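You operate a simulated robot arm through the tools that you are given. There is no shell and no other tool. Be economical: measure what you need, move in short steps, check, and stop when the job is done.

You are at the controls of a simulated two-armed robot. One attempt, no reset.

## Task
Fill the square bottle marked LARGE to about its red line at the swing spout, using the steel funnel.
Fine: bottle on the yellow ring, funnel in its neck, the spout stays over it; the main valve is opened for it and ends shut; no spill; the other square bottle on the filling table stays empty. Set down upright: what you pick out.
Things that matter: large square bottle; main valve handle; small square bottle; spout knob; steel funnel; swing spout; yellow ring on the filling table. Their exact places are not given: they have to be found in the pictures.

Only the result counts: the job must be done as asked and must still hold three seconds after the hand-in. Knocking over, shifting, dropping, spilling or breaking anything else fails it.

## Robot
Two 7-joint arms with two-finger parallel grippers on one trunk, on a base that drives. Base frame: it is fixed to the floor where the robot stands at the start and does not move with it; the origin is under the middle of the robot, x ahead of it, y to its left, z up. Lengths are in m, angles in degrees, forces in N, time in s.
The left shoulder is at the start at [0.073, 0.182, 1.086], the right one opposite. With the tool pointing down near the work surface each hand reaches from about 0.1 to 0.62 m from the robot's upright axis, wherever it stands, measured 20 degrees to its own side. Places, roughly: main valve handle [0.8, 0.3, 0.9]; spout knob [0.9, -0.2, 0.9]; swing spout [0.9, -0.1, 0.9]; yellow ring on the filling table [0.7, 0, 0.4]. Payload 3.91 kg a hand.
The tool frame of a hand sits at the grasp point between the pads (the TCP): z along the fingers, y along the line on which they close. The tips reach 0.03 m beyond it. The gripper opens to 0.11 m. The fingers are 0.02 m wide and 0.01 m thick; the gripper's body (0.048 by 0.112 m) begins 0.055 m behind the TCP.
Orientation is that of the tool frame in the base frame, as [roll, pitch, yaw] about the fixed x, y, z axes, in that order (R = Rz(yaw) Ry(pitch) Rx(roll)). With the fingers straight down and closing along the base's y, the tool's x points along the base's -x, its y along +y and its z along -z.

## Interface
- The arms move only by the tool servo_tool. It takes "left_rows", "right_rows" or both (then of equal length, played together; a hand with none holds still); each is text: rows parted by semicolons, each of 7 numbers parted by spaces: the shift along the tool's x, y, z in mm, then the turn, a rotation vector about the tool's x, y, z in degrees, then the closure, from 0 (fully open) to 1 (shut). In form: x y z rx ry rz grip; .... A call has 1 to 10 rows; each row shifts and turns the commanded pose from where the row before left it, along the tool's axes as they then stand. Each row takes 0.2 s and may step no farther than 0.05 m and 8.6 degrees from the row before; otherwise, or with a gripper value out of range, the whole call is refused. A pose out of reach is approached as far as the arm can. The call stops where the force on the tool passes 90 N (or 10 N more than at its start, if that is more) or the arm is blocked; 0.2 s more then pass. The fingers move at their own pace (about 0.072 m/s each) and stop on an object; they squeeze with about 44 N. The grip force told is the motor's: it shows also when the fingers shut on nothing. Time passes only in rows, and 0.2 s behind the last, so rows that do not move let the fingers close. The reply holds the time, the measured pose of the TCP, the force on the tool along the base axes, the opening and the grip force, in the units named above and with some noise, with the torque about the TCP (base axes, N m) and any sound that the robot's microphone picked up, and new pictures: "pictures" is both (left out), scene, wrist or none (wrist: the cameras of the hands that moved).
- Cameras (640 x 400 px; columns grow to the right, rows downward): "scene" is now at [0.2191, -0.0036, 1.2699]; the picture's right is [-0.03, -1.00, 0.00], its down [-0.60, 0.02, -0.80] and it looks along [0.80, -0.02, -0.60] (base axes); focal length 214 px, centre (320, 200). "left" rides on the left gripper at [0.072, -0.017, -0.103] in its tool frame; the picture's right is [0.23, 0.97, 0.00], its down [-0.76, 0.18, -0.62] and it looks along [-0.61, 0.14, 0.78] (tool axes); focal length 222 px, centre (320, 200). "right" rides on the right gripper at [0.072, 0.017, -0.103] in its tool frame; the picture's right is [-0.23, 0.97, 0.00], its down [-0.76, -0.18, -0.62] and it looks along [-0.61, -0.14, 0.78] (tool axes); focal length 222 px, centre (320, 200).
- raise_lower(by): slides the trunk up (or, below 0, down) by that many m; the arms and the scene camera ride with it, the base frame stays. It gives what a move gives, with no picture.
- steer(legs): drives the robot by 1 to 6 legs, each [ahead, left, turn to the left] in m, m and degrees, along the robot's own axes; the way and the turn of a leg run together, so that a leg with both is an arc; at most 1.5 m and 180 degrees a leg. The arms and the cameras ride along, it lands a little off, and it stops where it bumps. It gives what a move gives, and a new picture of the scene camera.
- head_to(pan, tilt): turns the head with the scene camera to pan (to the left, within 80 degrees either way) and tilt (down, from -29 to 69), counted from straight ahead of the robot. It gives what a move gives, and a new picture of the scene camera.
- probe_pixels(camera, pixels): for up to 12 pixels [column, row] of the newest picture of that camera ("zoom" is the newest enlarged one), the place [x, y, z] in the base frame of the surface seen there, good to about 0.002 m. The clock stands still meanwhile.
- zoom(camera, box): a new picture of the part [left, top, right, bottom] of that camera's present view, enlarged. The clock stands still meanwhile.
- job_done(): hands the job in; it is judged then, once.

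Go step by step. Measure first, check grasps and placings, and put right what went wrong. The budget is 80 turns and 260 pictures, counting those below and the enlarged ones. Unless the task says otherwise, let go and move clear before handing in.

The tools are called after "Request:" by a JSON object that holds its "method" and its "body". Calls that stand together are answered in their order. servo_tool: Moves the arms, as the interface text tells. Its arguments: {"type":"object","properties":{"left_rows":{"type":"string"},"right_rows":{"type":"string"},"pictures":{"type":"string","enum":["both","scene","wrist","none"]}},"required":[]} The other tools are called the same way: raise_lower (by) slides the trunk up or down; steer (legs) drives the base; head_to (pan, tilt) turns the head that bears the scene camera; probe_pixels (camera, pixels) gives the place of the surface under pixels of a picture; zoom (camera, box) takes an enlarged picture of a part of a camera's view; job_done () hands the job in.

At the start:

```text
time: 0.0
left_ee_pos: [0.4026, 0.1571, 1.1282]
left_orientation: [-179.9, 0.0, -179.9]
left_ft_force: [-0.8, 0.4, -0.5]
left_wrist_torque: [0.01, -0.03, 0.01]
left_grip_width: 0.1101
left_finger_force: 0.0
right_ee_pos: [0.3979, -0.1676, 1.2174]
right_orientation: [180.0, 0.0, -180.0]
right_ft_force: [-0.5, 0.5, 0.8]
right_wrist_torque: [-0.03, -0.01, -0.01]
right_grip_width: 0.1101
right_finger_force: 0.0
trunk travel left (down, up): [-0.35, 0.164]
robot x, y, heading: [0.0001, -0.004, -0.0]
head pan, tilt: [-1.5, 37.2]
```

scene: 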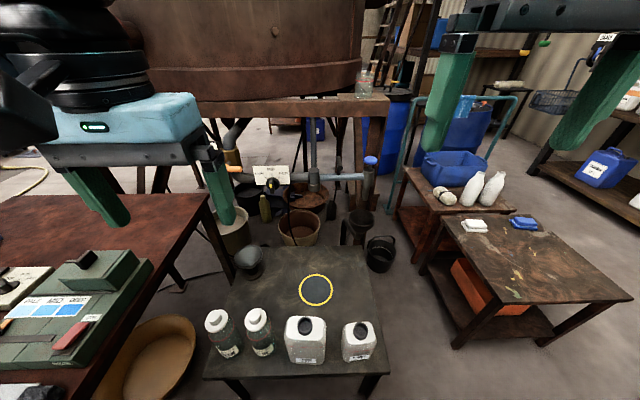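
right: 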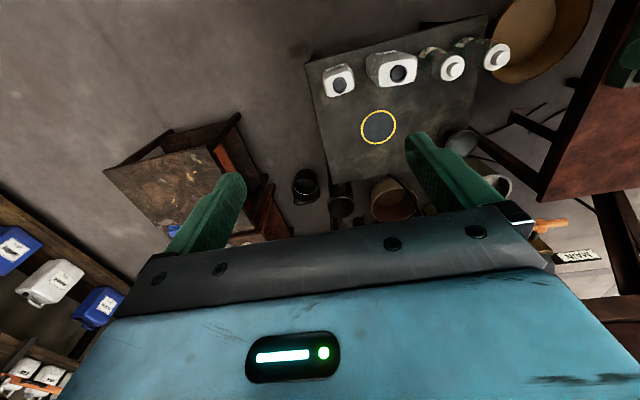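
left: 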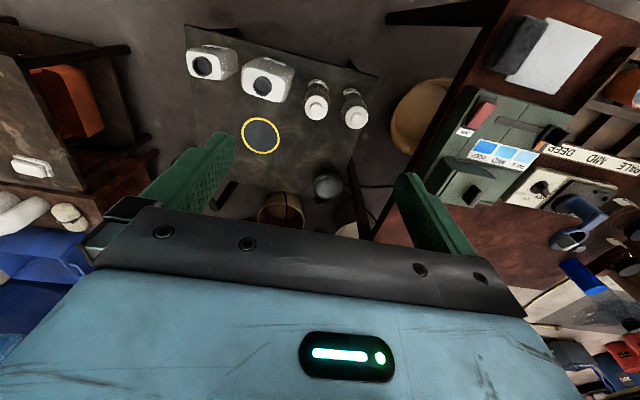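

The scene shows two square bottles at (305,340) and (358,342), a yellow ring at (316,289), and a spout assembly around (270,185)-(370,165). I'll zoom in on these.

Request:
{"method": "zoom", "body": {"camera": "scene", "box": [190, 260, 400, 391]}}

Request:
{"method": "zoom", "body": {"camera": "scene", "box": [200, 130, 410, 261]}}

Request:
{"method": "probe_pixels", "body": {"camera": "scene", "pixels": [[316, 289], [305, 325], [305, 350], [361, 328], [358, 350], [249, 262], [370, 162], [358, 220], [340, 320], [272, 183], [237, 168], [330, 178]]}}

```text
3.05 times, centred on (295, 326) of scene
```

zoom: 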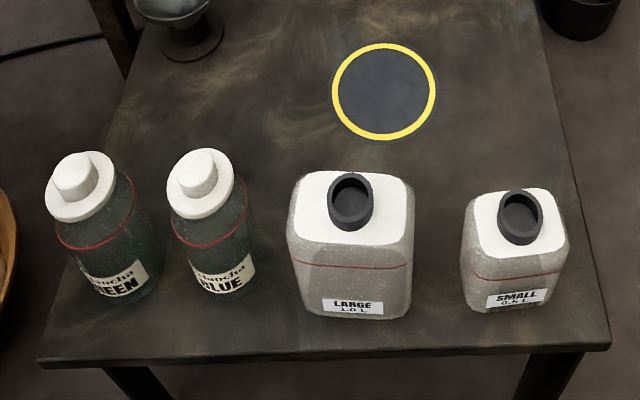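

```text
3.05 times, centred on (305, 196) of scene
```

zoom: 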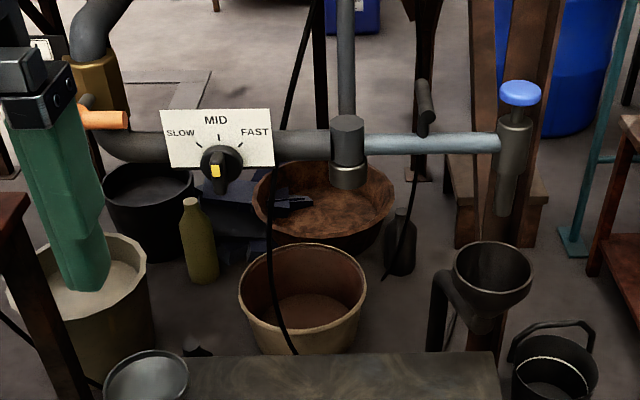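

```text
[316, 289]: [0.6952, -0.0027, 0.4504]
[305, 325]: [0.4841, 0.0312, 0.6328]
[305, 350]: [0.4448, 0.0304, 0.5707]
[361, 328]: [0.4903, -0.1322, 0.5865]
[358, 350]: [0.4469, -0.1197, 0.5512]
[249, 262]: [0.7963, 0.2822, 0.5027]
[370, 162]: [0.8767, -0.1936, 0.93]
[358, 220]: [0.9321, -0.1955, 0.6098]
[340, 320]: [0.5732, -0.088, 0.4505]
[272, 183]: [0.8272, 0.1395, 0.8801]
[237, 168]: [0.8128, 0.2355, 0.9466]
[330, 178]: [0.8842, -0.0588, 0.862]
```

The steel funnel is at (249,262), and the spout's blue knob is at (370,162). The left gripper hides the main valve, so I'll move it aside and look closer.

Request:
{"method": "servo_tool", "body": {"left_rows": "0 50 0 0 0 0 0;0 50 0 0 0 0 0;0 50 0 0 0 0 0;0 50 0 0 0 0 0", "pictures": "scene"}}

Request:
{"method": "zoom", "body": {"camera": "scene", "box": [210, 130, 290, 180]}}

Request:
{"method": "zoom", "body": {"camera": "scene", "box": [220, 150, 380, 250]}}

Request:
{"method": "probe_pixels", "body": {"camera": "zoom", "pixels": [[380, 80], [375, 155], [450, 90], [540, 95], [597, 20], [597, 60], [585, 130], [597, 40], [575, 270], [560, 250], [612, 270], [555, 275]]}}

```text
time: 1.0
left_ee_pos: [0.4037, 0.3621, 1.1298]
left_orientation: [-179.9, 0.0, 180.0]
left_ft_force: [-0.3, -0.7, 0.3]
left_wrist_torque: [0.02, 0.01, 0.03]
left_grip_width: 0.1097
left_finger_force: 0.0
right_ee_pos: [0.3983, -0.1668, 1.2185]
right_orientation: [180.0, 0.1, 180.0]
right_ft_force: [-0.3, -0.3, -0.6]
right_wrist_torque: [-0.02, 0.0, 0.04]
right_grip_width: 0.1103
right_finger_force: 0.2
trunk travel left (down, up): [-0.35, 0.164]
robot x, y, heading: [0.0017, 0.0004, 0.1]
head pan, tilt: [-1.5, 37.2]
```

scene: 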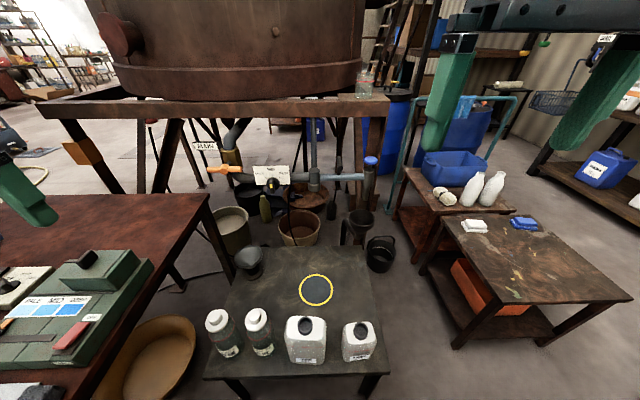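

```text
8.00 times, centred on (250, 155) of scene
```

zoom: 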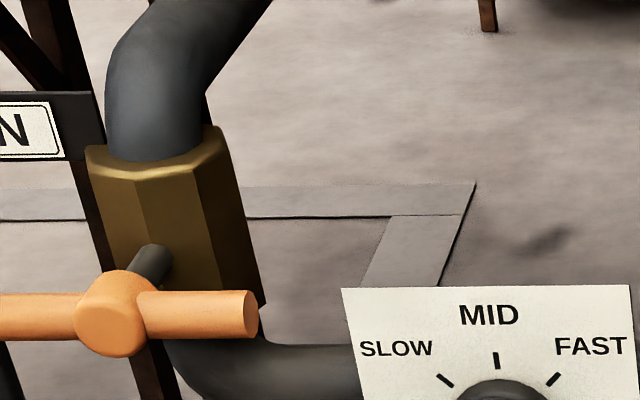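

```text
4.00 times, centred on (300, 200) of scene
```

zoom: 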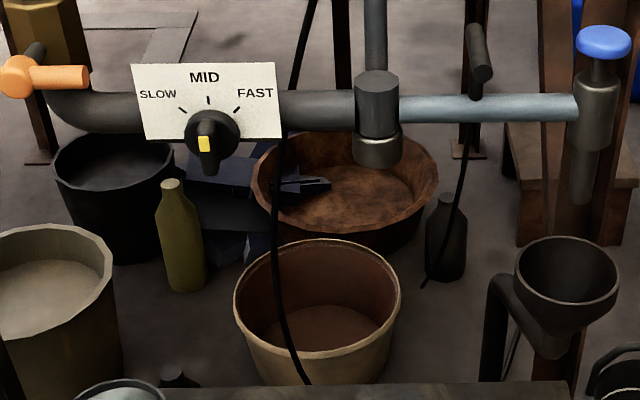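

```text
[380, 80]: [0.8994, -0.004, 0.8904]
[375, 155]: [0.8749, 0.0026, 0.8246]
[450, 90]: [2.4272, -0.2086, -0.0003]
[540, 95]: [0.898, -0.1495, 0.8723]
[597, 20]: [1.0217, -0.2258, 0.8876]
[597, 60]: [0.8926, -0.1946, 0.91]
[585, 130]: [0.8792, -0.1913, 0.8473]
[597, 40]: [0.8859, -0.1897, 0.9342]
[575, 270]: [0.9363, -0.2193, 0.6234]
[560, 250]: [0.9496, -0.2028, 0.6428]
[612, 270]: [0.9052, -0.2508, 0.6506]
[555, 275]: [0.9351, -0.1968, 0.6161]
```

Spout pivot is near [0.90, 0], arm length about 0.195, so swinging it toward -x puts the outlet over the ring. Next I measure the bottles, the funnel and the valve handle, and look down at the floor clearance.

Request:
{"method": "probe_pixels", "body": {"camera": "zoom", "pixels": [[580, 195], [582, 160], [20, 75], [70, 78], [210, 140], [480, 60], [480, 88]]}}

Request:
{"method": "zoom", "body": {"camera": "right", "box": [304, 30, 432, 110]}}

Request:
{"method": "probe_pixels", "body": {"camera": "zoom", "pixels": [[330, 170], [330, 125], [500, 125], [545, 150], [540, 230], [350, 250], [450, 160], [475, 180], [440, 210], [505, 190], [475, 215], [475, 240]]}}

Request:
{"method": "head_to", "body": {"pan": 0, "tilt": 66}}

```text
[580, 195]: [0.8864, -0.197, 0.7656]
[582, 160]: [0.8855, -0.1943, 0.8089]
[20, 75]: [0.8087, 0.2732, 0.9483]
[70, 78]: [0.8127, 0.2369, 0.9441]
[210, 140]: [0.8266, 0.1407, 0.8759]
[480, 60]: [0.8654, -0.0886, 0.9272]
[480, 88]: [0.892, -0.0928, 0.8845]
```

```text
5.00 times, centred on (368, 70) of right
```

zoom: 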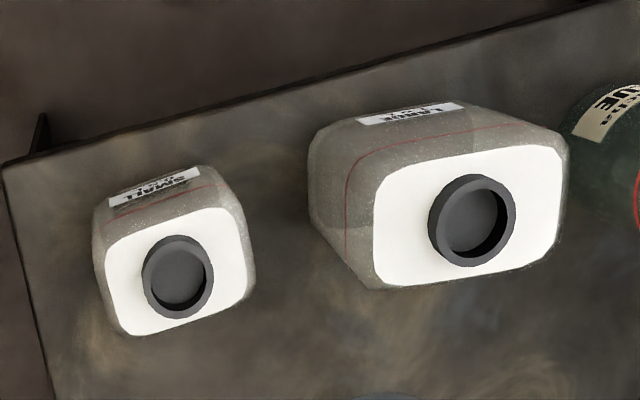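

```text
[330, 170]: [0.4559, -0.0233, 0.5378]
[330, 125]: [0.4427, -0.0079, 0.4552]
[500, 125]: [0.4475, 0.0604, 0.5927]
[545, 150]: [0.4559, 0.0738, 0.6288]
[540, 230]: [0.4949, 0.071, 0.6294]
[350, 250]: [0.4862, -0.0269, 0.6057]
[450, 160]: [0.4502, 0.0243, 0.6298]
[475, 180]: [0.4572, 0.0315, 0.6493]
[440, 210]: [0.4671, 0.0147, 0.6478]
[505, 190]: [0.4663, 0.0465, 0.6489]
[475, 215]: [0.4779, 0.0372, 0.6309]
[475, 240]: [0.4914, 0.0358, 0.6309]
```

```text
time: 1.9
left_ee_pos: [0.4058, 0.3612, 1.131]
left_orientation: [180.0, 0.0, -179.9]
left_ft_force: [-1.0, 0.0, -0.5]
left_wrist_torque: [-0.02, -0.01, 0.05]
left_grip_width: 0.11
left_finger_force: 0.0
right_ee_pos: [0.4003, -0.1681, 1.2144]
right_orientation: [-179.9, -0.1, 179.9]
right_ft_force: [16.1, -9.7, -41.6]
right_wrist_torque: [0.86, -1.67, 0.82]
right_grip_width: 0.11
right_finger_force: 0.1
trunk travel left (down, up): [-0.35, 0.164]
robot x, y, heading: [0.0013, -0.0002, -0.1]
head pan, tilt: [0.0, 66.0]
```

scene: 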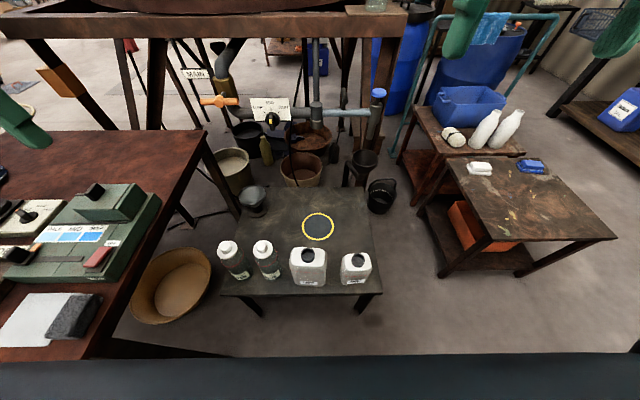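

The right hand now reads 41 N, so the head probably touches the right wrist. I'll tilt the head back a little and move the right hand out and down.

Request:
{"method": "head_to", "body": {"pan": 0, "tilt": 50}}

Request:
{"method": "servo_tool", "body": {"right_rows": "0 -40 0 0 0 0 0;0 -50 0 0 0 0 0;0 0 50 0 0 0 0;0 0 40 0 0 0 0;0 0 0 0 0 0 0", "pictures": "scene"}}

Request:
{"method": "probe_pixels", "body": {"camera": "scene", "pixels": [[320, 395], [100, 395], [308, 325], [358, 325], [230, 305], [250, 225], [318, 262], [205, 125], [225, 126]]}}

```text
time: 2.7
left_ee_pos: [0.4068, 0.361, 1.1306]
left_orientation: [-180.0, -0.1, -179.9]
left_ft_force: [-0.6, -0.3, -0.4]
left_wrist_torque: [0.01, -0.01, 0.03]
left_grip_width: 0.11
left_finger_force: 0.0
right_ee_pos: [0.3974, -0.1662, 1.2189]
right_orientation: [179.9, 0.1, -179.9]
right_ft_force: [0.4, 0.3, -0.1]
right_wrist_torque: [-0.04, 0.04, -0.04]
right_grip_width: 0.11
right_finger_force: 0.0
trunk travel left (down, up): [-0.35, 0.164]
robot x, y, heading: [0.0006, -0.0006, 0.0]
head pan, tilt: [0.0, 50.0]
```

scene: 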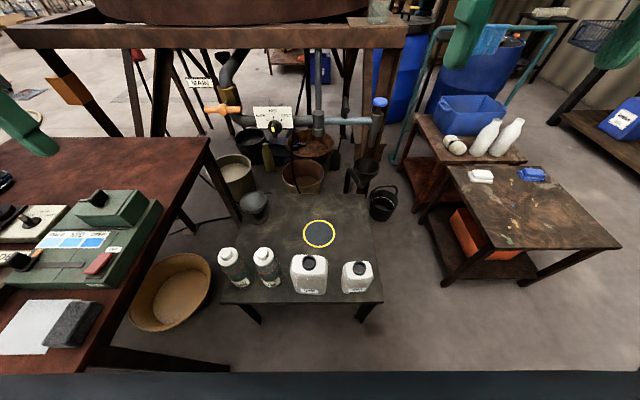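

```text
time: 3.9
left_ee_pos: [0.4051, 0.3612, 1.13]
left_orientation: [-180.0, 0.0, -179.9]
left_ft_force: [0.4, 0.6, -0.5]
left_wrist_torque: [0.0, 0.02, -0.04]
left_grip_width: 0.1099
left_finger_force: 0.1
right_ee_pos: [0.399, -0.2575, 1.1261]
right_orientation: [-180.0, -0.1, 179.9]
right_ft_force: [0.1, -0.3, -0.7]
right_wrist_torque: [-0.01, 0.01, -0.02]
right_grip_width: 0.1101
right_finger_force: 0.0
trunk travel left (down, up): [-0.35, 0.164]
robot x, y, heading: [-0.0029, -0.0011, 0.2]
head pan, tilt: [0.0, 50.0]
```

scene: 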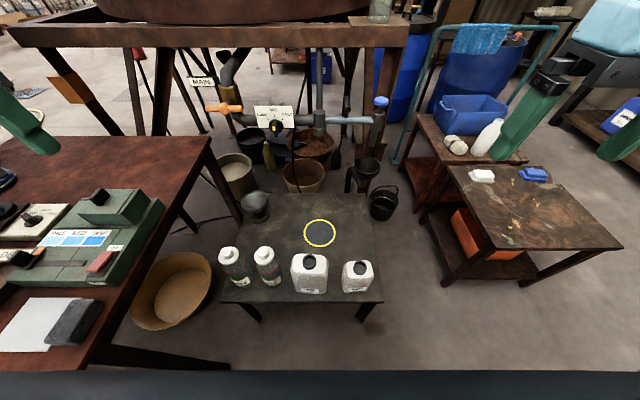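

```text
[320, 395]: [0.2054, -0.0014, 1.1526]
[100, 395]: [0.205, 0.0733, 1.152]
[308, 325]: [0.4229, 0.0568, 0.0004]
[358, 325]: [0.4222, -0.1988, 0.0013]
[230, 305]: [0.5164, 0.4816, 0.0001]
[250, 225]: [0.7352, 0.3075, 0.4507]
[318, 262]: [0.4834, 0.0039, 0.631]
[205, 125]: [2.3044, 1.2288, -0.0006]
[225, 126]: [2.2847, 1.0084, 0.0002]
```

The right hand is free again. I'll zoom in on the funnel and small details, and pitch the left hand to look back at my own base for clearance.

Request:
{"method": "zoom", "body": {"camera": "scene", "box": [216, 170, 296, 220]}}

Request:
{"method": "probe_pixels", "body": {"camera": "zoom", "pixels": [[215, 200], [415, 200], [315, 175], [315, 270], [310, 220], [315, 330], [310, 390], [230, 380], [400, 370]]}}

Request:
{"method": "servo_tool", "body": {"left_rows": "0 0 0 0 8.5 0 0;0 0 0 0 8.5 0 0;0 0 0 0 8.5 0 0;0 0 0 0 8.5 0 0;0 0 0 0 8.5 0 0;0 0 0 0 8.5 0 0;0 0 0 0 8.5 0 0;0 0 0 0 0 0 0", "pictures": "wrist"}}

```text
8.00 times, centred on (256, 195) of scene
```

zoom: 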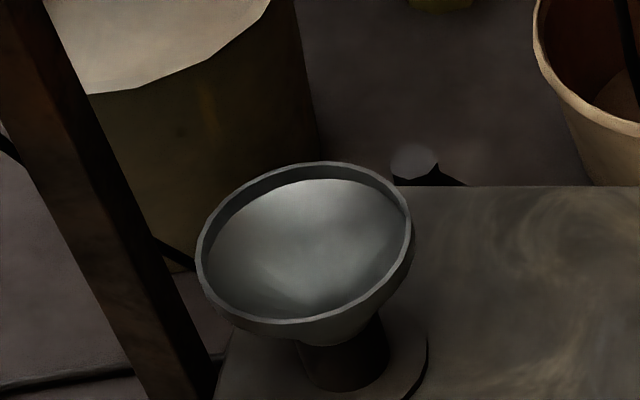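

```text
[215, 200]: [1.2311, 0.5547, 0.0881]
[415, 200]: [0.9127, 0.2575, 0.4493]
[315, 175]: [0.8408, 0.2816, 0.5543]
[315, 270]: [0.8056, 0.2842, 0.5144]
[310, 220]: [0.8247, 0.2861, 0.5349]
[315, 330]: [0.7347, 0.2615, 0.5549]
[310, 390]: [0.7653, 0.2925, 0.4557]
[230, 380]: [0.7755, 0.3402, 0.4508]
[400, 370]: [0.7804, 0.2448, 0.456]
```

```text
time: 5.7
left_ee_pos: [0.3887, 0.2945, 1.0412]
left_orientation: [-179.9, -59.4, -180.0]
left_ft_force: [-1.9, 0.1, 0.3]
left_wrist_torque: [-0.05, 0.0, -0.02]
left_grip_width: 0.1098
left_finger_force: 0.0
left hand out of reach, approached as far as the arm can: row 2, 3, 4, 5, 6, 7
right_ee_pos: [0.3999, -0.2567, 1.1256]
right_orientation: [-180.0, 0.0, -180.0]
right_ft_force: [0.1, 0.5, -0.4]
right_wrist_torque: [0.01, -0.02, 0.03]
right_grip_width: 0.1101
right_finger_force: 0.1
trunk travel left (down, up): [-0.35, 0.164]
robot x, y, heading: [0.0002, 0.0016, -0.0]
head pan, tilt: [0.0, 50.0]
```

left: 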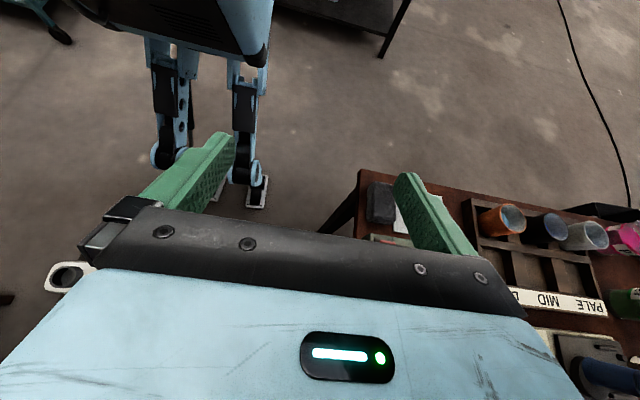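

The base is a wheel-legged frame, at (155,155) and (255,190). I'll probe how far it reaches forward, and where the bench edge is.

Request:
{"method": "probe_pixels", "body": {"camera": "left", "pixels": [[258, 203], [256, 170], [165, 155], [170, 60], [245, 80], [250, 50], [220, 40], [245, 150], [345, 225], [165, 125], [360, 172]]}}

Request:
{"method": "zoom", "body": {"camera": "left", "box": [60, 0, 320, 220]}}

Request:
{"method": "probe_pixels", "body": {"camera": "scene", "pixels": [[230, 303], [300, 305], [375, 304], [222, 301], [366, 194], [253, 193], [213, 137], [170, 235], [320, 302]]}}

```text
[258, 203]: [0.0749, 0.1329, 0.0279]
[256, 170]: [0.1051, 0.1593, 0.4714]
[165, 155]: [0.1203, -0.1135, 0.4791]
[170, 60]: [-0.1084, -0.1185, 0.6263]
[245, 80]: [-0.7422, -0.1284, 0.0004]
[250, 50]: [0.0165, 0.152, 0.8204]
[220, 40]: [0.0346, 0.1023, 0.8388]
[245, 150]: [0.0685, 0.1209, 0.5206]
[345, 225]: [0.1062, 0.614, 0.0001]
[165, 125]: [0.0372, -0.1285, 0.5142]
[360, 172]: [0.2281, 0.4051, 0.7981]
```

```text
1.82 times, centred on (190, 110) of left
```

zoom: 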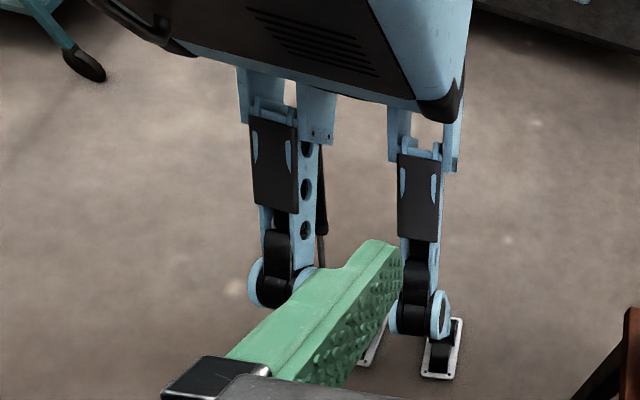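

```text
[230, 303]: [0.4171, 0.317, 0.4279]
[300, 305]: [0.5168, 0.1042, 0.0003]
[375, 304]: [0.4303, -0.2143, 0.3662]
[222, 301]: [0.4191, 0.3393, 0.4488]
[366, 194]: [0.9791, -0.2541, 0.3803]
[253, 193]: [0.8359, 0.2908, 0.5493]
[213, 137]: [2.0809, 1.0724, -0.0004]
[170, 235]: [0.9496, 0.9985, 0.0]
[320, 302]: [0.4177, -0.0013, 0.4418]
```

The knees reach x≈0.12 and the trunk front x≈0.205, while the table front is at x≈0.418. Driving ahead about 0.18 is therefore safe. I'll restore the left hand and drive.

Request:
{"method": "servo_tool", "body": {"left_rows": "0 0 0 0 -8.5 0 0;0 0 0 0 -8.5 0 0;0 0 0 0 -8.5 0 0;0 0 0 0 -8.5 0 0;0 0 0 0 -8.5 0 0;0 0 0 0 -8.5 0 0;0 0 0 0 -8.5 0 0;0 0 0 0 0 0 0", "pictures": "none"}}

Request:
{"method": "steer", "body": {"legs": [[0.17, 0, 0]]}}

```text
time: 7.5
left_ee_pos: [0.3883, 0.2957, 1.0418]
left_orientation: [180.0, 0.1, -179.9]
left_ft_force: [0.2, 0.3, -0.2]
left_wrist_torque: [0.03, -0.05, -0.03]
left_grip_width: 0.1101
left_finger_force: 0.0
right_ee_pos: [0.3999, -0.2576, 1.1263]
right_orientation: [179.9, 0.0, 180.0]
right_ft_force: [0.5, 0.0, -0.3]
right_wrist_torque: [0.0, -0.01, 0.02]
right_grip_width: 0.1101
right_finger_force: 0.1
trunk travel left (down, up): [-0.35, 0.164]
robot x, y, heading: [-0.0021, -0.0025, 0.1]
head pan, tilt: [0.0, 50.0]
```

```text
time: 9.0
left_ee_pos: [0.559, 0.297, 1.0421]
left_orientation: [-180.0, 0.0, -179.6]
left_ft_force: [0.4, -0.5, 0.1]
left_wrist_torque: [0.0, -0.01, 0.03]
left_grip_width: 0.1098
left_finger_force: 0.0
right_ee_pos: [0.5725, -0.2563, 1.1278]
right_orientation: [179.9, 0.0, -179.7]
right_ft_force: [-0.1, 0.1, -0.2]
right_wrist_torque: [-0.02, 0.04, 0.01]
right_grip_width: 0.1101
right_finger_force: 0.0
trunk travel left (down, up): [-0.35, 0.164]
robot x, y, heading: [0.1712, -0.0042, 0.2]
head pan, tilt: [0.0, 50.0]
```

scene: 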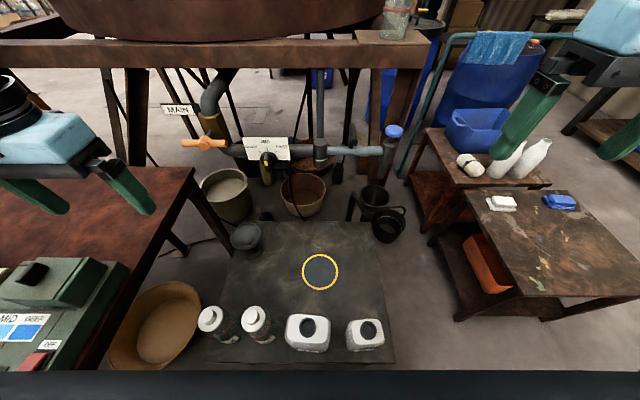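

Now I turn the right hand 90° while lowering it, to grip the LARGE bottle across its thin side (x).

Request:
{"method": "servo_tool", "body": {"right_rows": "0 0 28 0 0 -8.5 0;0 0 28 0 0 -8.5 0;0 0 28 0 0 -8.5 0;0 0 28 0 0 -8.5 0;0 0 28 0 0 -8.5 0;0 0 28 0 0 -8.5 0;0 0 28 0 0 -8.5 0;0 0 28 0 0 -8.5 0;0 0 28 0 0 -8.5 0;0 0 28 0 0 -8.5 0", "pictures": "none"}}

```text
time: 11.2
left_ee_pos: [0.5595, 0.2975, 1.0428]
left_orientation: [-179.9, 0.0, -179.7]
left_ft_force: [0.6, 0.1, 0.9]
left_wrist_torque: [0.0, 0.03, -0.01]
left_grip_width: 0.1101
left_finger_force: 0.0
right_ee_pos: [0.5001, -0.2084, 0.9006]
right_orientation: [-179.8, 0.6, -101.3]
right_ft_force: [0.6, 0.7, 0.0]
right_wrist_torque: [0.0, 0.01, 0.02]
right_grip_width: 0.1099
right_finger_force: 0.0
right hand out of reach, approached as far as the arm can: row 8, 9, 10
trunk travel left (down, up): [-0.35, 0.164]
robot x, y, heading: [0.1694, -0.0025, 0.2]
head pan, tilt: [0.0, 50.0]
```

The wrist stopped short at yaw −101. I'll move toward the bottle, then finish the turn.

Request:
{"method": "servo_tool", "body": {"right_rows": "-46 14.4 15 0 0 0 0;-46 14.4 15 0 0 0 0;-46 14.4 15 0 0 0 0;-46 14.4 15 0 0 0 0;-46 14.4 15 0 0 0 0;0 0 10 0 0 -5.6 0;0 0 10 0 0 -5.7 0;0 0 0 0 0 0 0", "pictures": "both"}}

```text
refused: row 1 steps farther than a row can; nothing moved
```

Request:
{"method": "servo_tool", "body": {"right_rows": "-38 12 15 0 0 0 0;-38 12 15 0 0 0 0;-38 12 15 0 0 0 0;-38 12 15 0 0 0 0;-38 12 15 0 0 0 0;-38 12 0 0 0 0 0;0 0 10 0 0 -5.6 0;0 0 10 0 0 -5.7 0;0 0 0 0 0 0 0", "pictures": "both"}}

```text
time: 13.2
left_ee_pos: [0.5582, 0.2976, 1.0422]
left_orientation: [180.0, 0.0, -179.7]
left_ft_force: [0.0, 1.3, 0.7]
left_wrist_torque: [0.01, 0.0, -0.02]
left_grip_width: 0.1099
left_finger_force: 0.1
right_ee_pos: [0.4779, 0.031, 0.8105]
right_orientation: [-179.6, 0.6, -90.1]
right_ft_force: [-0.3, 0.0, 0.3]
right_wrist_torque: [0.0, -0.01, -0.03]
right_grip_width: 0.1103
right_finger_force: 0.1
trunk travel left (down, up): [-0.35, 0.164]
robot x, y, heading: [0.1703, 0.0001, 0.4]
head pan, tilt: [0.0, 50.0]
```

scene: 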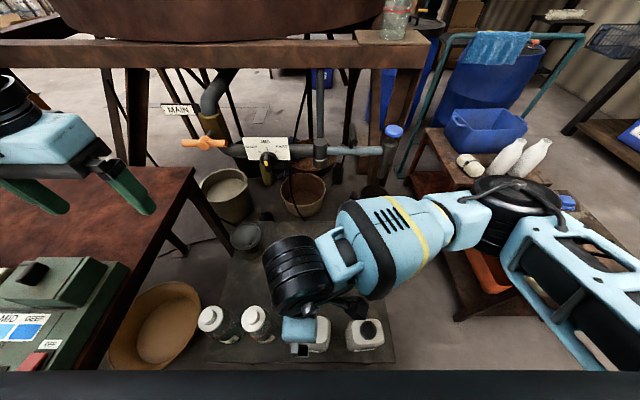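
right: 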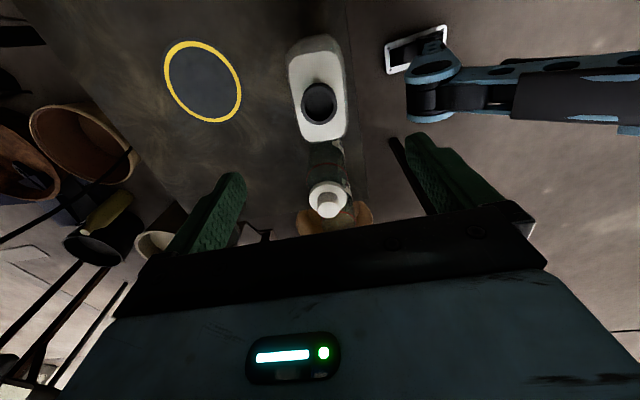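

The hand is above the bottle. I'll measure the neck and body edges in the right picture: neck (319,103), body left edge (291,90) and right edge (347,90).

Request:
{"method": "probe_pixels", "body": {"camera": "right", "pixels": [[303, 103], [336, 103], [319, 86], [319, 121], [319, 105], [293, 70], [342, 70], [298, 120], [344, 118], [320, 137], [315, 45], [410, 60]]}}

Request:
{"method": "zoom", "body": {"camera": "right", "box": [256, 20, 384, 150]}}

```text
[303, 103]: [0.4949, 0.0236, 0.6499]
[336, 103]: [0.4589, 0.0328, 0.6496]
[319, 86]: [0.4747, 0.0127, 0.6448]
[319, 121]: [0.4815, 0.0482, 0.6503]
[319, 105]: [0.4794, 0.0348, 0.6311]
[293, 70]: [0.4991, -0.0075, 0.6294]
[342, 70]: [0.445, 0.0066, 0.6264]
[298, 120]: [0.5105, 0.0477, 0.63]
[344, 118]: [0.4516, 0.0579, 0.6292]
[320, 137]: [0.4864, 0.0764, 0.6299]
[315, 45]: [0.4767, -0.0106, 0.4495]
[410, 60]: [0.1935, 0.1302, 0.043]
```

```text
3.08 times, centred on (320, 85) of right
```

zoom: 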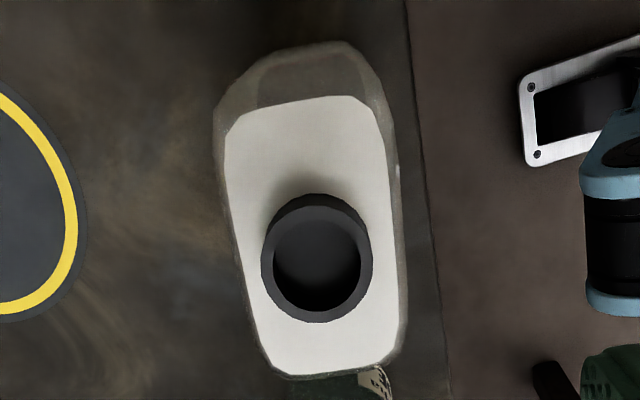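

The bottle is turned about −8.5°, with its neck centre near [0.477, 0.030]. I'll match the yaw and descend.

Request:
{"method": "servo_tool", "body": {"right_rows": "0 0 20 0 0 8.4 0;0 0 40 0 0 0 0;0 0 40 0 0 0 0;0 0 30 0 0 0 0;0 0 25 0 0 0 0;0 0 0 0 0 0 0", "pictures": "both"}}

```text
time: 14.6
left_ee_pos: [0.5572, 0.296, 1.0424]
left_orientation: [-180.0, -0.1, -179.7]
left_ft_force: [-0.4, 0.4, -0.9]
left_wrist_torque: [0.0, -0.01, 0.04]
left_grip_width: 0.1101
left_finger_force: 0.2
right_ee_pos: [0.4778, 0.0309, 0.653]
right_orientation: [-179.7, 0.5, -98.5]
right_ft_force: [0.4, 0.1, -0.1]
right_wrist_torque: [0.04, 0.02, -0.02]
right_grip_width: 0.11
right_finger_force: 0.0
trunk travel left (down, up): [-0.35, 0.164]
robot x, y, heading: [0.1707, 0.0002, 0.2]
head pan, tilt: [0.0, 50.0]
```

scene: 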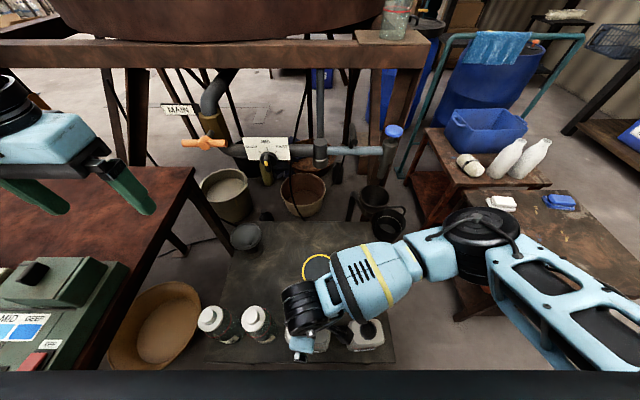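
right: 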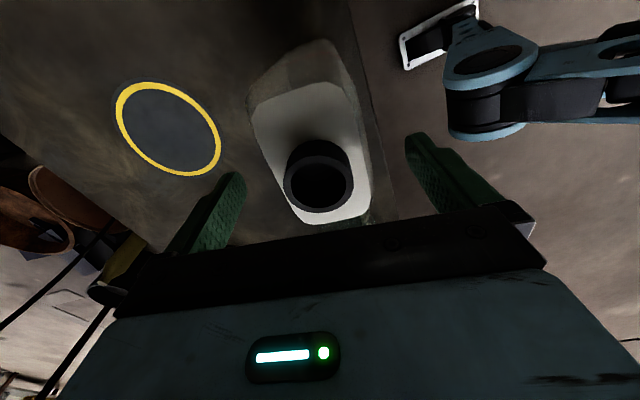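

The bottle sits between the fingers. I'll descend the last 42 mm and close.

Request:
{"method": "servo_tool", "body": {"right_rows": "0 0 22 0 0 0 0;0 0 20 0 0 0 0;0 0 0 0 0 0 0;0 0 0 0 0 0 0.5;0 0 0 0 0 0 1;0 0 0 0 0 0 1;0 0 0 0 0 0 1", "pictures": "wrist"}}

```text
time: 16.2
left_ee_pos: [0.5579, 0.2968, 1.0431]
left_orientation: [180.0, 0.0, -179.7]
left_ft_force: [0.0, -0.2, -0.7]
left_wrist_torque: [0.0, 0.0, -0.02]
left_grip_width: 0.1101
left_finger_force: 0.0
right_ee_pos: [0.4762, 0.0319, 0.6136]
right_orientation: [-179.7, 0.6, -98.5]
right_ft_force: [0.4, 0.1, -1.0]
right_wrist_torque: [-0.04, 0.02, 0.0]
right_grip_width: 0.0706
right_finger_force: 43.9
trunk travel left (down, up): [-0.35, 0.164]
robot x, y, heading: [0.1729, -0.0012, 0.0]
head pan, tilt: [0.0, 50.0]
```

right: 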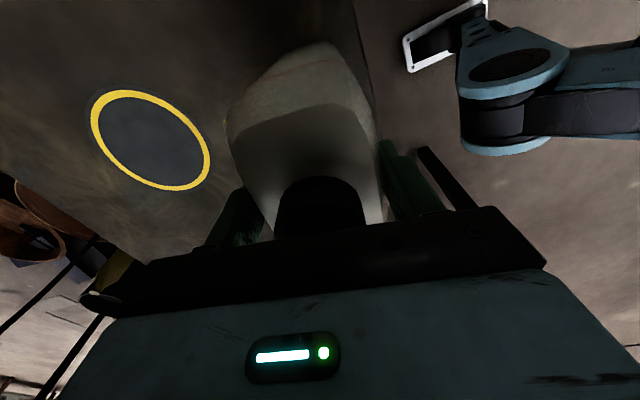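

Gripped at 0.0706 m. I'll lift 60 mm and carry it to over the ring.

Request:
{"method": "servo_tool", "body": {"right_rows": "0 0 -30 0 0 0 1;0 0 -30 0 0 0 1;0 -44 0 0 0 0 1;0 -44 0 0 0 0 1;0 -44 0 0 0 0 1;0 -44 0 0 0 0 1;0 -44 0 0 0 0 1;0 0 0 0 0 0 1", "pictures": "both"}}

```text
time: 18.0
left_ee_pos: [0.5581, 0.2968, 1.0418]
left_orientation: [-180.0, 0.0, -179.7]
left_ft_force: [-0.5, -0.4, 0.2]
left_wrist_torque: [-0.01, 0.0, 0.0]
left_grip_width: 0.11
left_finger_force: 0.0
right_ee_pos: [0.6091, 0.0109, 0.6761]
right_orientation: [-179.7, 0.6, -98.6]
right_ft_force: [0.1, -0.1, -1.2]
right_wrist_torque: [-0.02, 0.0, 0.01]
right_grip_width: 0.0704
right_finger_force: 43.7
right hand out of reach, approached as far as the arm can: row 6, 7
trunk travel left (down, up): [-0.35, 0.164]
robot x, y, heading: [0.1747, 0.0016, 0.1]
head pan, tilt: [0.0, 50.0]
```

scene: 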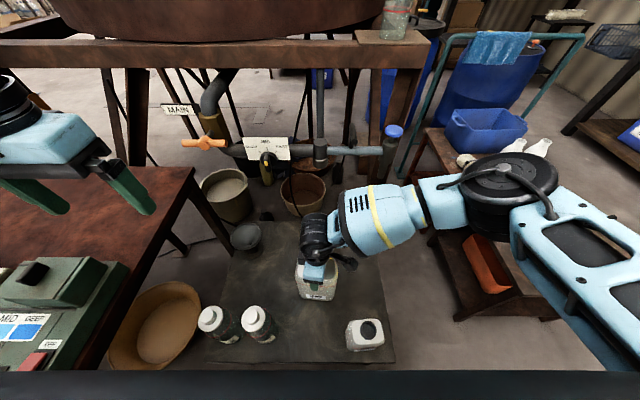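
right: 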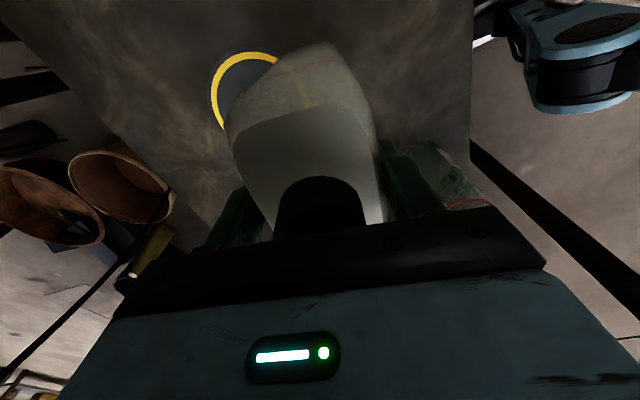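

The bottle is held but 0.086 m short of the ring. I'll drive ahead 0.07 (knees stay clear of the table edge), then finish with a small yaw.

Request:
{"method": "steer", "body": {"legs": [[0.07, 0, 0]]}}

Request:
{"method": "servo_tool", "body": {"right_rows": "0 0 0 0 0 8 1;0 0 0 0 0 8 1;0 0 0 0 0 8 1;0 0 0 0 0 0 1", "pictures": "both"}}

```text
time: 19.2
left_ee_pos: [0.6161, 0.2967, 1.0422]
left_orientation: [-179.9, 0.0, -179.9]
left_ft_force: [-0.2, -0.6, 0.7]
left_wrist_torque: [-0.02, -0.05, -0.02]
left_grip_width: 0.11
left_finger_force: 0.1
right_ee_pos: [0.6664, 0.0083, 0.677]
right_orientation: [-179.7, 0.6, -98.9]
right_ft_force: [-0.2, 0.0, -2.0]
right_wrist_torque: [0.04, 0.01, -0.01]
right_grip_width: 0.07
right_finger_force: 44.3
trunk travel left (down, up): [-0.35, 0.164]
robot x, y, heading: [0.2263, 0.0011, 0.0]
head pan, tilt: [0.0, 50.0]
stopped in leg 1: the robot was blocked; the commanded pose is now the measured one
```

scene: 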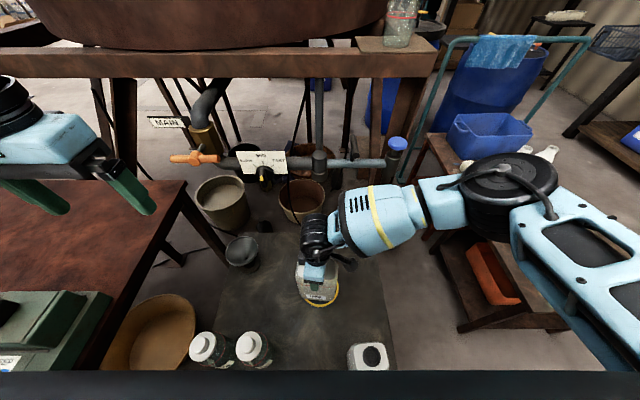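

```text
time: 20.2
left_ee_pos: [0.6175, 0.2963, 1.0422]
left_orientation: [180.0, 0.0, 180.0]
left_ft_force: [0.6, 0.4, -0.3]
left_wrist_torque: [0.02, 0.0, 0.01]
left_grip_width: 0.1101
left_finger_force: 0.0
right_ee_pos: [0.6679, 0.0087, 0.6763]
right_orientation: [-179.9, 0.6, -123.1]
right_ft_force: [0.8, -1.2, 2.1]
right_wrist_torque: [-0.14, -0.07, 0.02]
right_grip_width: 0.0427
right_finger_force: 44.4
trunk travel left (down, up): [-0.35, 0.164]
robot x, y, heading: [0.2234, 0.0046, -0.3]
head pan, tilt: [0.0, 50.0]
```

scene: 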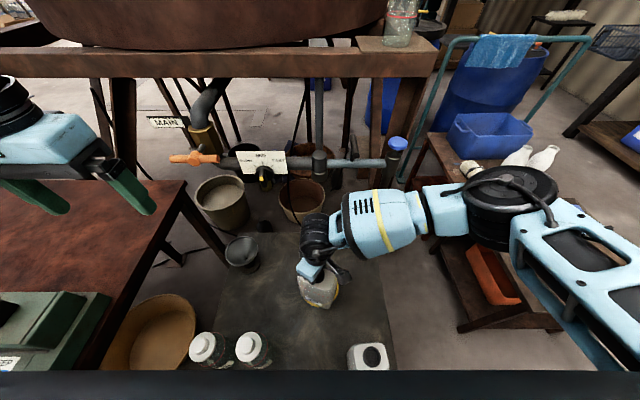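
right: 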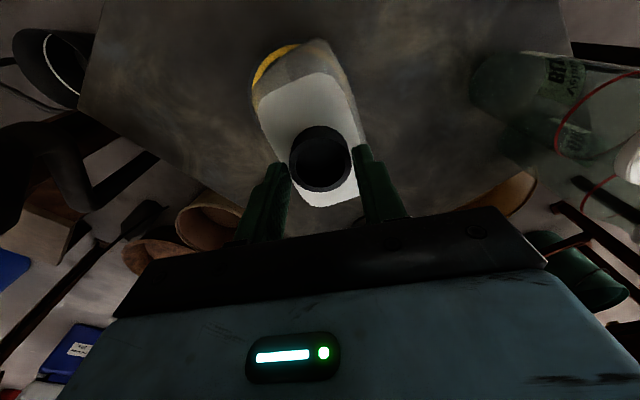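

The drive was blocked early and the grip width has dropped to 0.043, so the bottle has shifted in the fingers. I'll look closely before moving.

Request:
{"method": "zoom", "body": {"camera": "right", "box": [220, 20, 420, 250]}}

Request:
{"method": "zoom", "body": {"camera": "scene", "box": [240, 210, 400, 330]}}

Request:
{"method": "probe_pixels", "body": {"camera": "right", "pixels": [[300, 140], [345, 140], [320, 128], [318, 160], [290, 105], [330, 90], [312, 200], [350, 190], [260, 75], [300, 55], [330, 45]]}}

```text
1.74 times, centred on (320, 135) of right
```

zoom: 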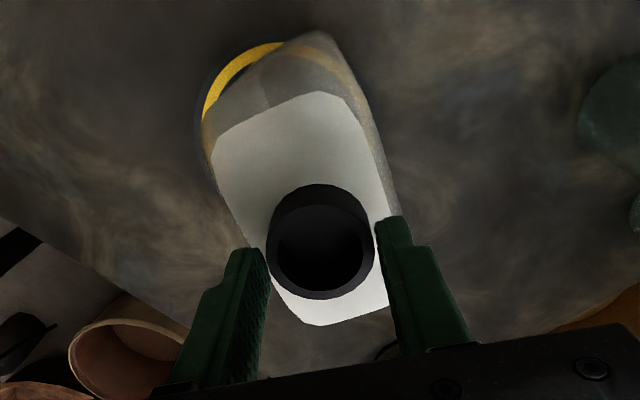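

```text
3.33 times, centred on (320, 270) of scene
```

zoom: 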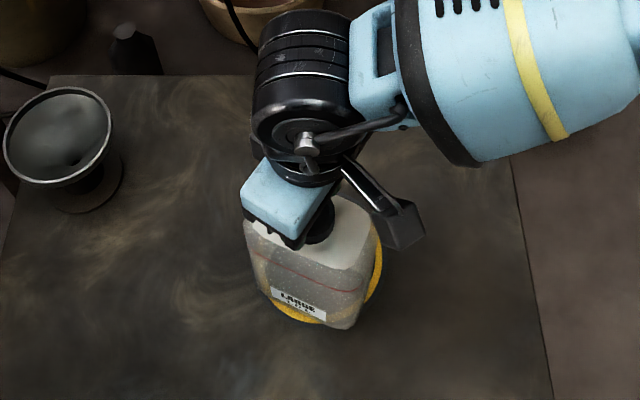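

```text
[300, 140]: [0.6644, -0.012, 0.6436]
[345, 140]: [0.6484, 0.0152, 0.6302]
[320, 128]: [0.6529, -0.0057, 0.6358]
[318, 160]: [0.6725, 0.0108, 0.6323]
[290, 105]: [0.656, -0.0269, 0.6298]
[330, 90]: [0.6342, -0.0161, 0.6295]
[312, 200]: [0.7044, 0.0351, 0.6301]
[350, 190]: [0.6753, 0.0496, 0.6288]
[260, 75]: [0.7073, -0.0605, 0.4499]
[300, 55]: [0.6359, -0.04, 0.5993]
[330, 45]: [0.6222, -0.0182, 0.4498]
```

The bottle slid down and now stands upright on the table (shoulder at z 0.63), with the fingertips at the neck rim. I'll release, rise and re-measure.

Request:
{"method": "servo_tool", "body": {"right_rows": "0 0 0 0 0 0 0.3;0 0 0 0 0 0 0;0 0 -20 0 0 0 0;0 0 -40 0 0 0 0;0 0 -40 0 0 0 0;0 0 0 0 0 0 0", "pictures": "both"}}

Request:
{"method": "zoom", "body": {"camera": "right", "box": [220, 0, 420, 200]}}

Request:
{"method": "probe_pixels", "body": {"camera": "scene", "pixels": [[371, 350], [371, 366], [240, 262], [246, 350], [205, 350], [378, 222]]}}

```text
time: 21.6
left_ee_pos: [0.6174, 0.2956, 1.0416]
left_orientation: [180.0, 0.0, 180.0]
left_ft_force: [-0.1, 0.2, -0.3]
left_wrist_torque: [0.0, 0.01, -0.01]
left_grip_width: 0.1098
left_finger_force: 0.1
right_ee_pos: [0.6668, 0.008, 0.7738]
right_orientation: [180.0, 0.6, -123.0]
right_ft_force: [-0.5, 0.7, 0.9]
right_wrist_torque: [0.01, 0.0, 0.01]
right_grip_width: 0.1099
right_finger_force: 0.0
trunk travel left (down, up): [-0.35, 0.164]
robot x, y, heading: [0.2261, 0.0031, 0.2]
head pan, tilt: [0.0, 50.0]
```

scene: 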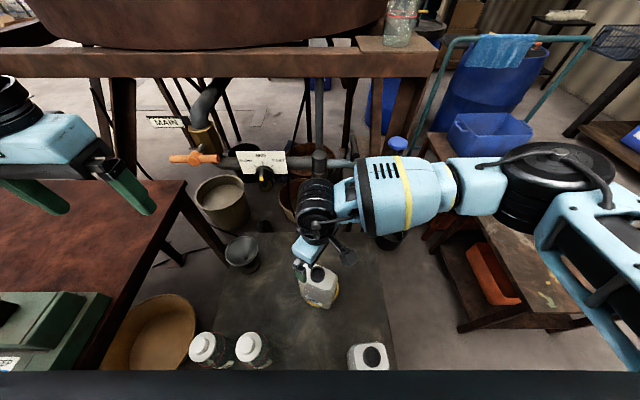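
right: 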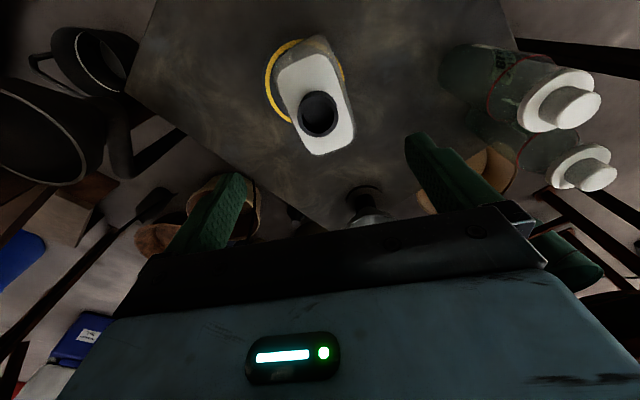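

```text
2.00 times, centred on (320, 100) of right
```

zoom: 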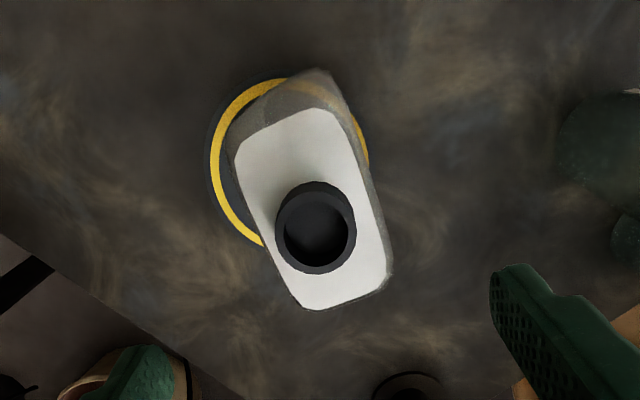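

```text
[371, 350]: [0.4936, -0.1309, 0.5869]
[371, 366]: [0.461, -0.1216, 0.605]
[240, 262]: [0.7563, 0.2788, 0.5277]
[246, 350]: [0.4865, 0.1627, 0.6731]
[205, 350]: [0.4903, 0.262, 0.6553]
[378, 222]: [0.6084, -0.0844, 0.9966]
```

The bottle stands upright and the other bottles haven't moved. I'll measure the ring and the neck precisely.

Request:
{"method": "probe_pixels", "body": {"camera": "zoom", "pixels": [[215, 160], [232, 105], [278, 83], [228, 215], [258, 240], [365, 152], [280, 228], [316, 184], [352, 228], [316, 270], [300, 305], [385, 285]]}}

```text
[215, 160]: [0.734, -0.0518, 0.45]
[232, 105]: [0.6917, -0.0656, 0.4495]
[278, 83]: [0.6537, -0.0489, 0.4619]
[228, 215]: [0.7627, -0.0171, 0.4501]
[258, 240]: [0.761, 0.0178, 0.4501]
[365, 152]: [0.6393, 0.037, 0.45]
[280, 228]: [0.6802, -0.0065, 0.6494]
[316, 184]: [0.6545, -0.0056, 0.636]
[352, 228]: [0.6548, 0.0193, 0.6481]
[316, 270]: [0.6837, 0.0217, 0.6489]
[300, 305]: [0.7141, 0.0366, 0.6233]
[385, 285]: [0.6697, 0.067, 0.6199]
```

Ring centre ≈ [0.697, 0.000], r ≈ 0.065, and the neck is at [0.669, 0.009]. I'll regrip, lift slightly and shift by (+27, −8) mm, checking after each stage.

Request:
{"method": "servo_tool", "body": {"right_rows": "0 0 40 0 0 0 0;0 0 40 0 0 0 0;0 0 40 0 0 0 0;0 0 30 0 0 0 0;0 0 12 0 0 0 0;0 0 0 0 0 0 0.4;0 0 0 0 0 0 1;0 0 0 0 0 0 1;0 0 0 0 0 0 1", "pictures": "wrist"}}

```text
time: 23.6
left_ee_pos: [0.618, 0.2965, 1.0412]
left_orientation: [-180.0, 0.0, 179.9]
left_ft_force: [0.3, 0.2, -0.4]
left_wrist_torque: [-0.02, -0.04, -0.03]
left_grip_width: 0.1102
left_finger_force: 0.2
right_ee_pos: [0.6685, 0.0102, 0.6134]
right_orientation: [-180.0, 0.7, -123.0]
right_ft_force: [0.0, 0.8, 0.1]
right_wrist_torque: [0.0, -0.01, 0.02]
right_grip_width: 0.0724
right_finger_force: 43.8
trunk travel left (down, up): [-0.35, 0.164]
robot x, y, heading: [0.2316, 0.0036, -0.4]
head pan, tilt: [0.0, 50.0]
```

right: 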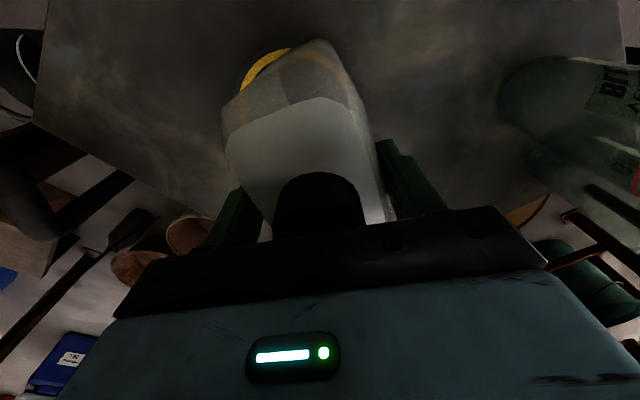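

Request:
{"method": "servo_tool", "body": {"right_rows": "0 0 -5 0 0 0 1;0 0 -5 0 0 0 1;-3 -9 0 0 0 0 1;-3 -9 0 0 0 0 1;-2 -9 0 0 0 0 1;0 0 0 0 0 0 1", "pictures": "wrist"}}

```text
time: 25.0
left_ee_pos: [0.6178, 0.2962, 1.0407]
left_orientation: [179.9, 0.1, 179.9]
left_ft_force: [-1.1, 0.6, -0.5]
left_wrist_torque: [-0.03, -0.02, -0.01]
left_grip_width: 0.1098
left_finger_force: 0.0
right_ee_pos: [0.6958, 0.0013, 0.6228]
right_orientation: [179.9, 0.6, -123.0]
right_ft_force: [-0.8, -0.2, -2.0]
right_wrist_torque: [-0.02, -0.05, -0.02]
right_grip_width: 0.0724
right_finger_force: 43.9
trunk travel left (down, up): [-0.35, 0.164]
robot x, y, heading: [0.231, 0.002, -0.2]
head pan, tilt: [0.0, 50.0]
```

right: 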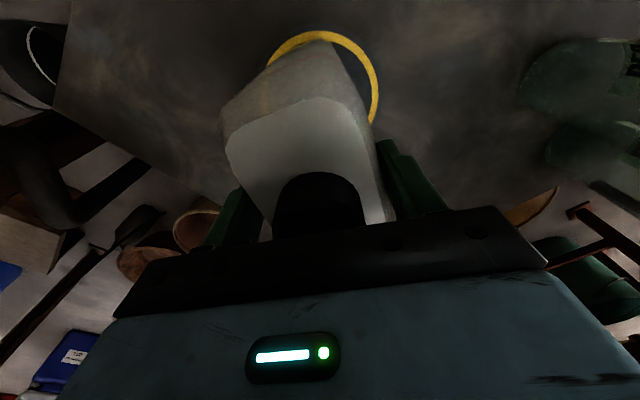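

The TCP is at [0.696, 0.001] over the ring. I'll lower it, release and rise.

Request:
{"method": "servo_tool", "body": {"right_rows": "0 0 5 0 0 0 1;0 0 5 0 0 0 1;0 0 0 0 0 0 0.5;0 0 0 0 0 0 0;0 0 0 0 0 0 0;0 0 -40 0 0 0 0;0 0 -40 0 0 0 0;0 0 -40 0 0 0 0;0 0 -30 0 0 0 0", "pictures": "both"}}

Request:
{"method": "zoom", "body": {"camera": "right", "box": [220, 0, 420, 200]}}

Request:
{"method": "probe_pixels", "body": {"camera": "right", "pixels": [[317, 110], [310, 90], [330, 110], [317, 130], [300, 110]]}}

```text
time: 27.0
left_ee_pos: [0.6165, 0.2948, 1.0423]
left_orientation: [180.0, 0.0, 179.9]
left_ft_force: [0.6, -0.2, -0.4]
left_wrist_torque: [-0.01, 0.04, -0.04]
left_grip_width: 0.11
left_finger_force: 0.2
right_ee_pos: [0.6951, -0.0002, 0.7646]
right_orientation: [180.0, 0.6, -123.0]
right_ft_force: [0.4, 0.3, -0.1]
right_wrist_torque: [0.01, 0.01, 0.01]
right_grip_width: 0.11
right_finger_force: 0.1
trunk travel left (down, up): [-0.35, 0.164]
robot x, y, heading: [0.2278, 0.0021, -0.1]
head pan, tilt: [0.0, 50.0]
```

scene: 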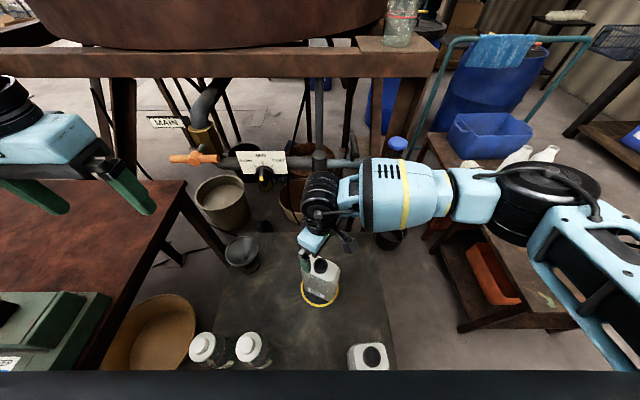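
right: 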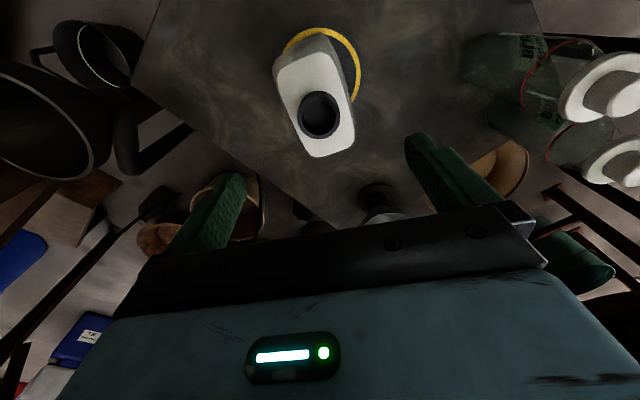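

```text
2.00 times, centred on (320, 100) of right
```

zoom: 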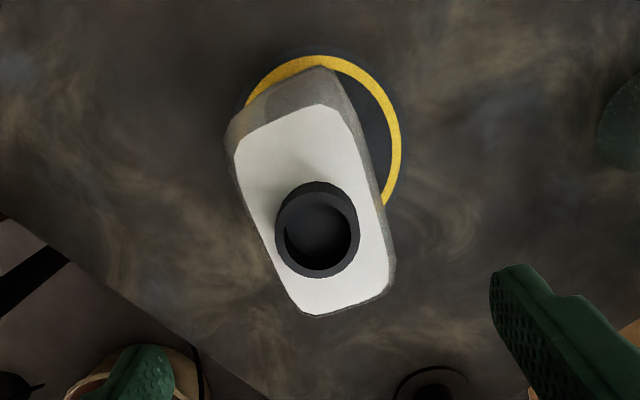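

```text
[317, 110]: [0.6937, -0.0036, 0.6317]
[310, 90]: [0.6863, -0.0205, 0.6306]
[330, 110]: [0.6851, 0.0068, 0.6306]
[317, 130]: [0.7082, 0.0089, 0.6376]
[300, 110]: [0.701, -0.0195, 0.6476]
```

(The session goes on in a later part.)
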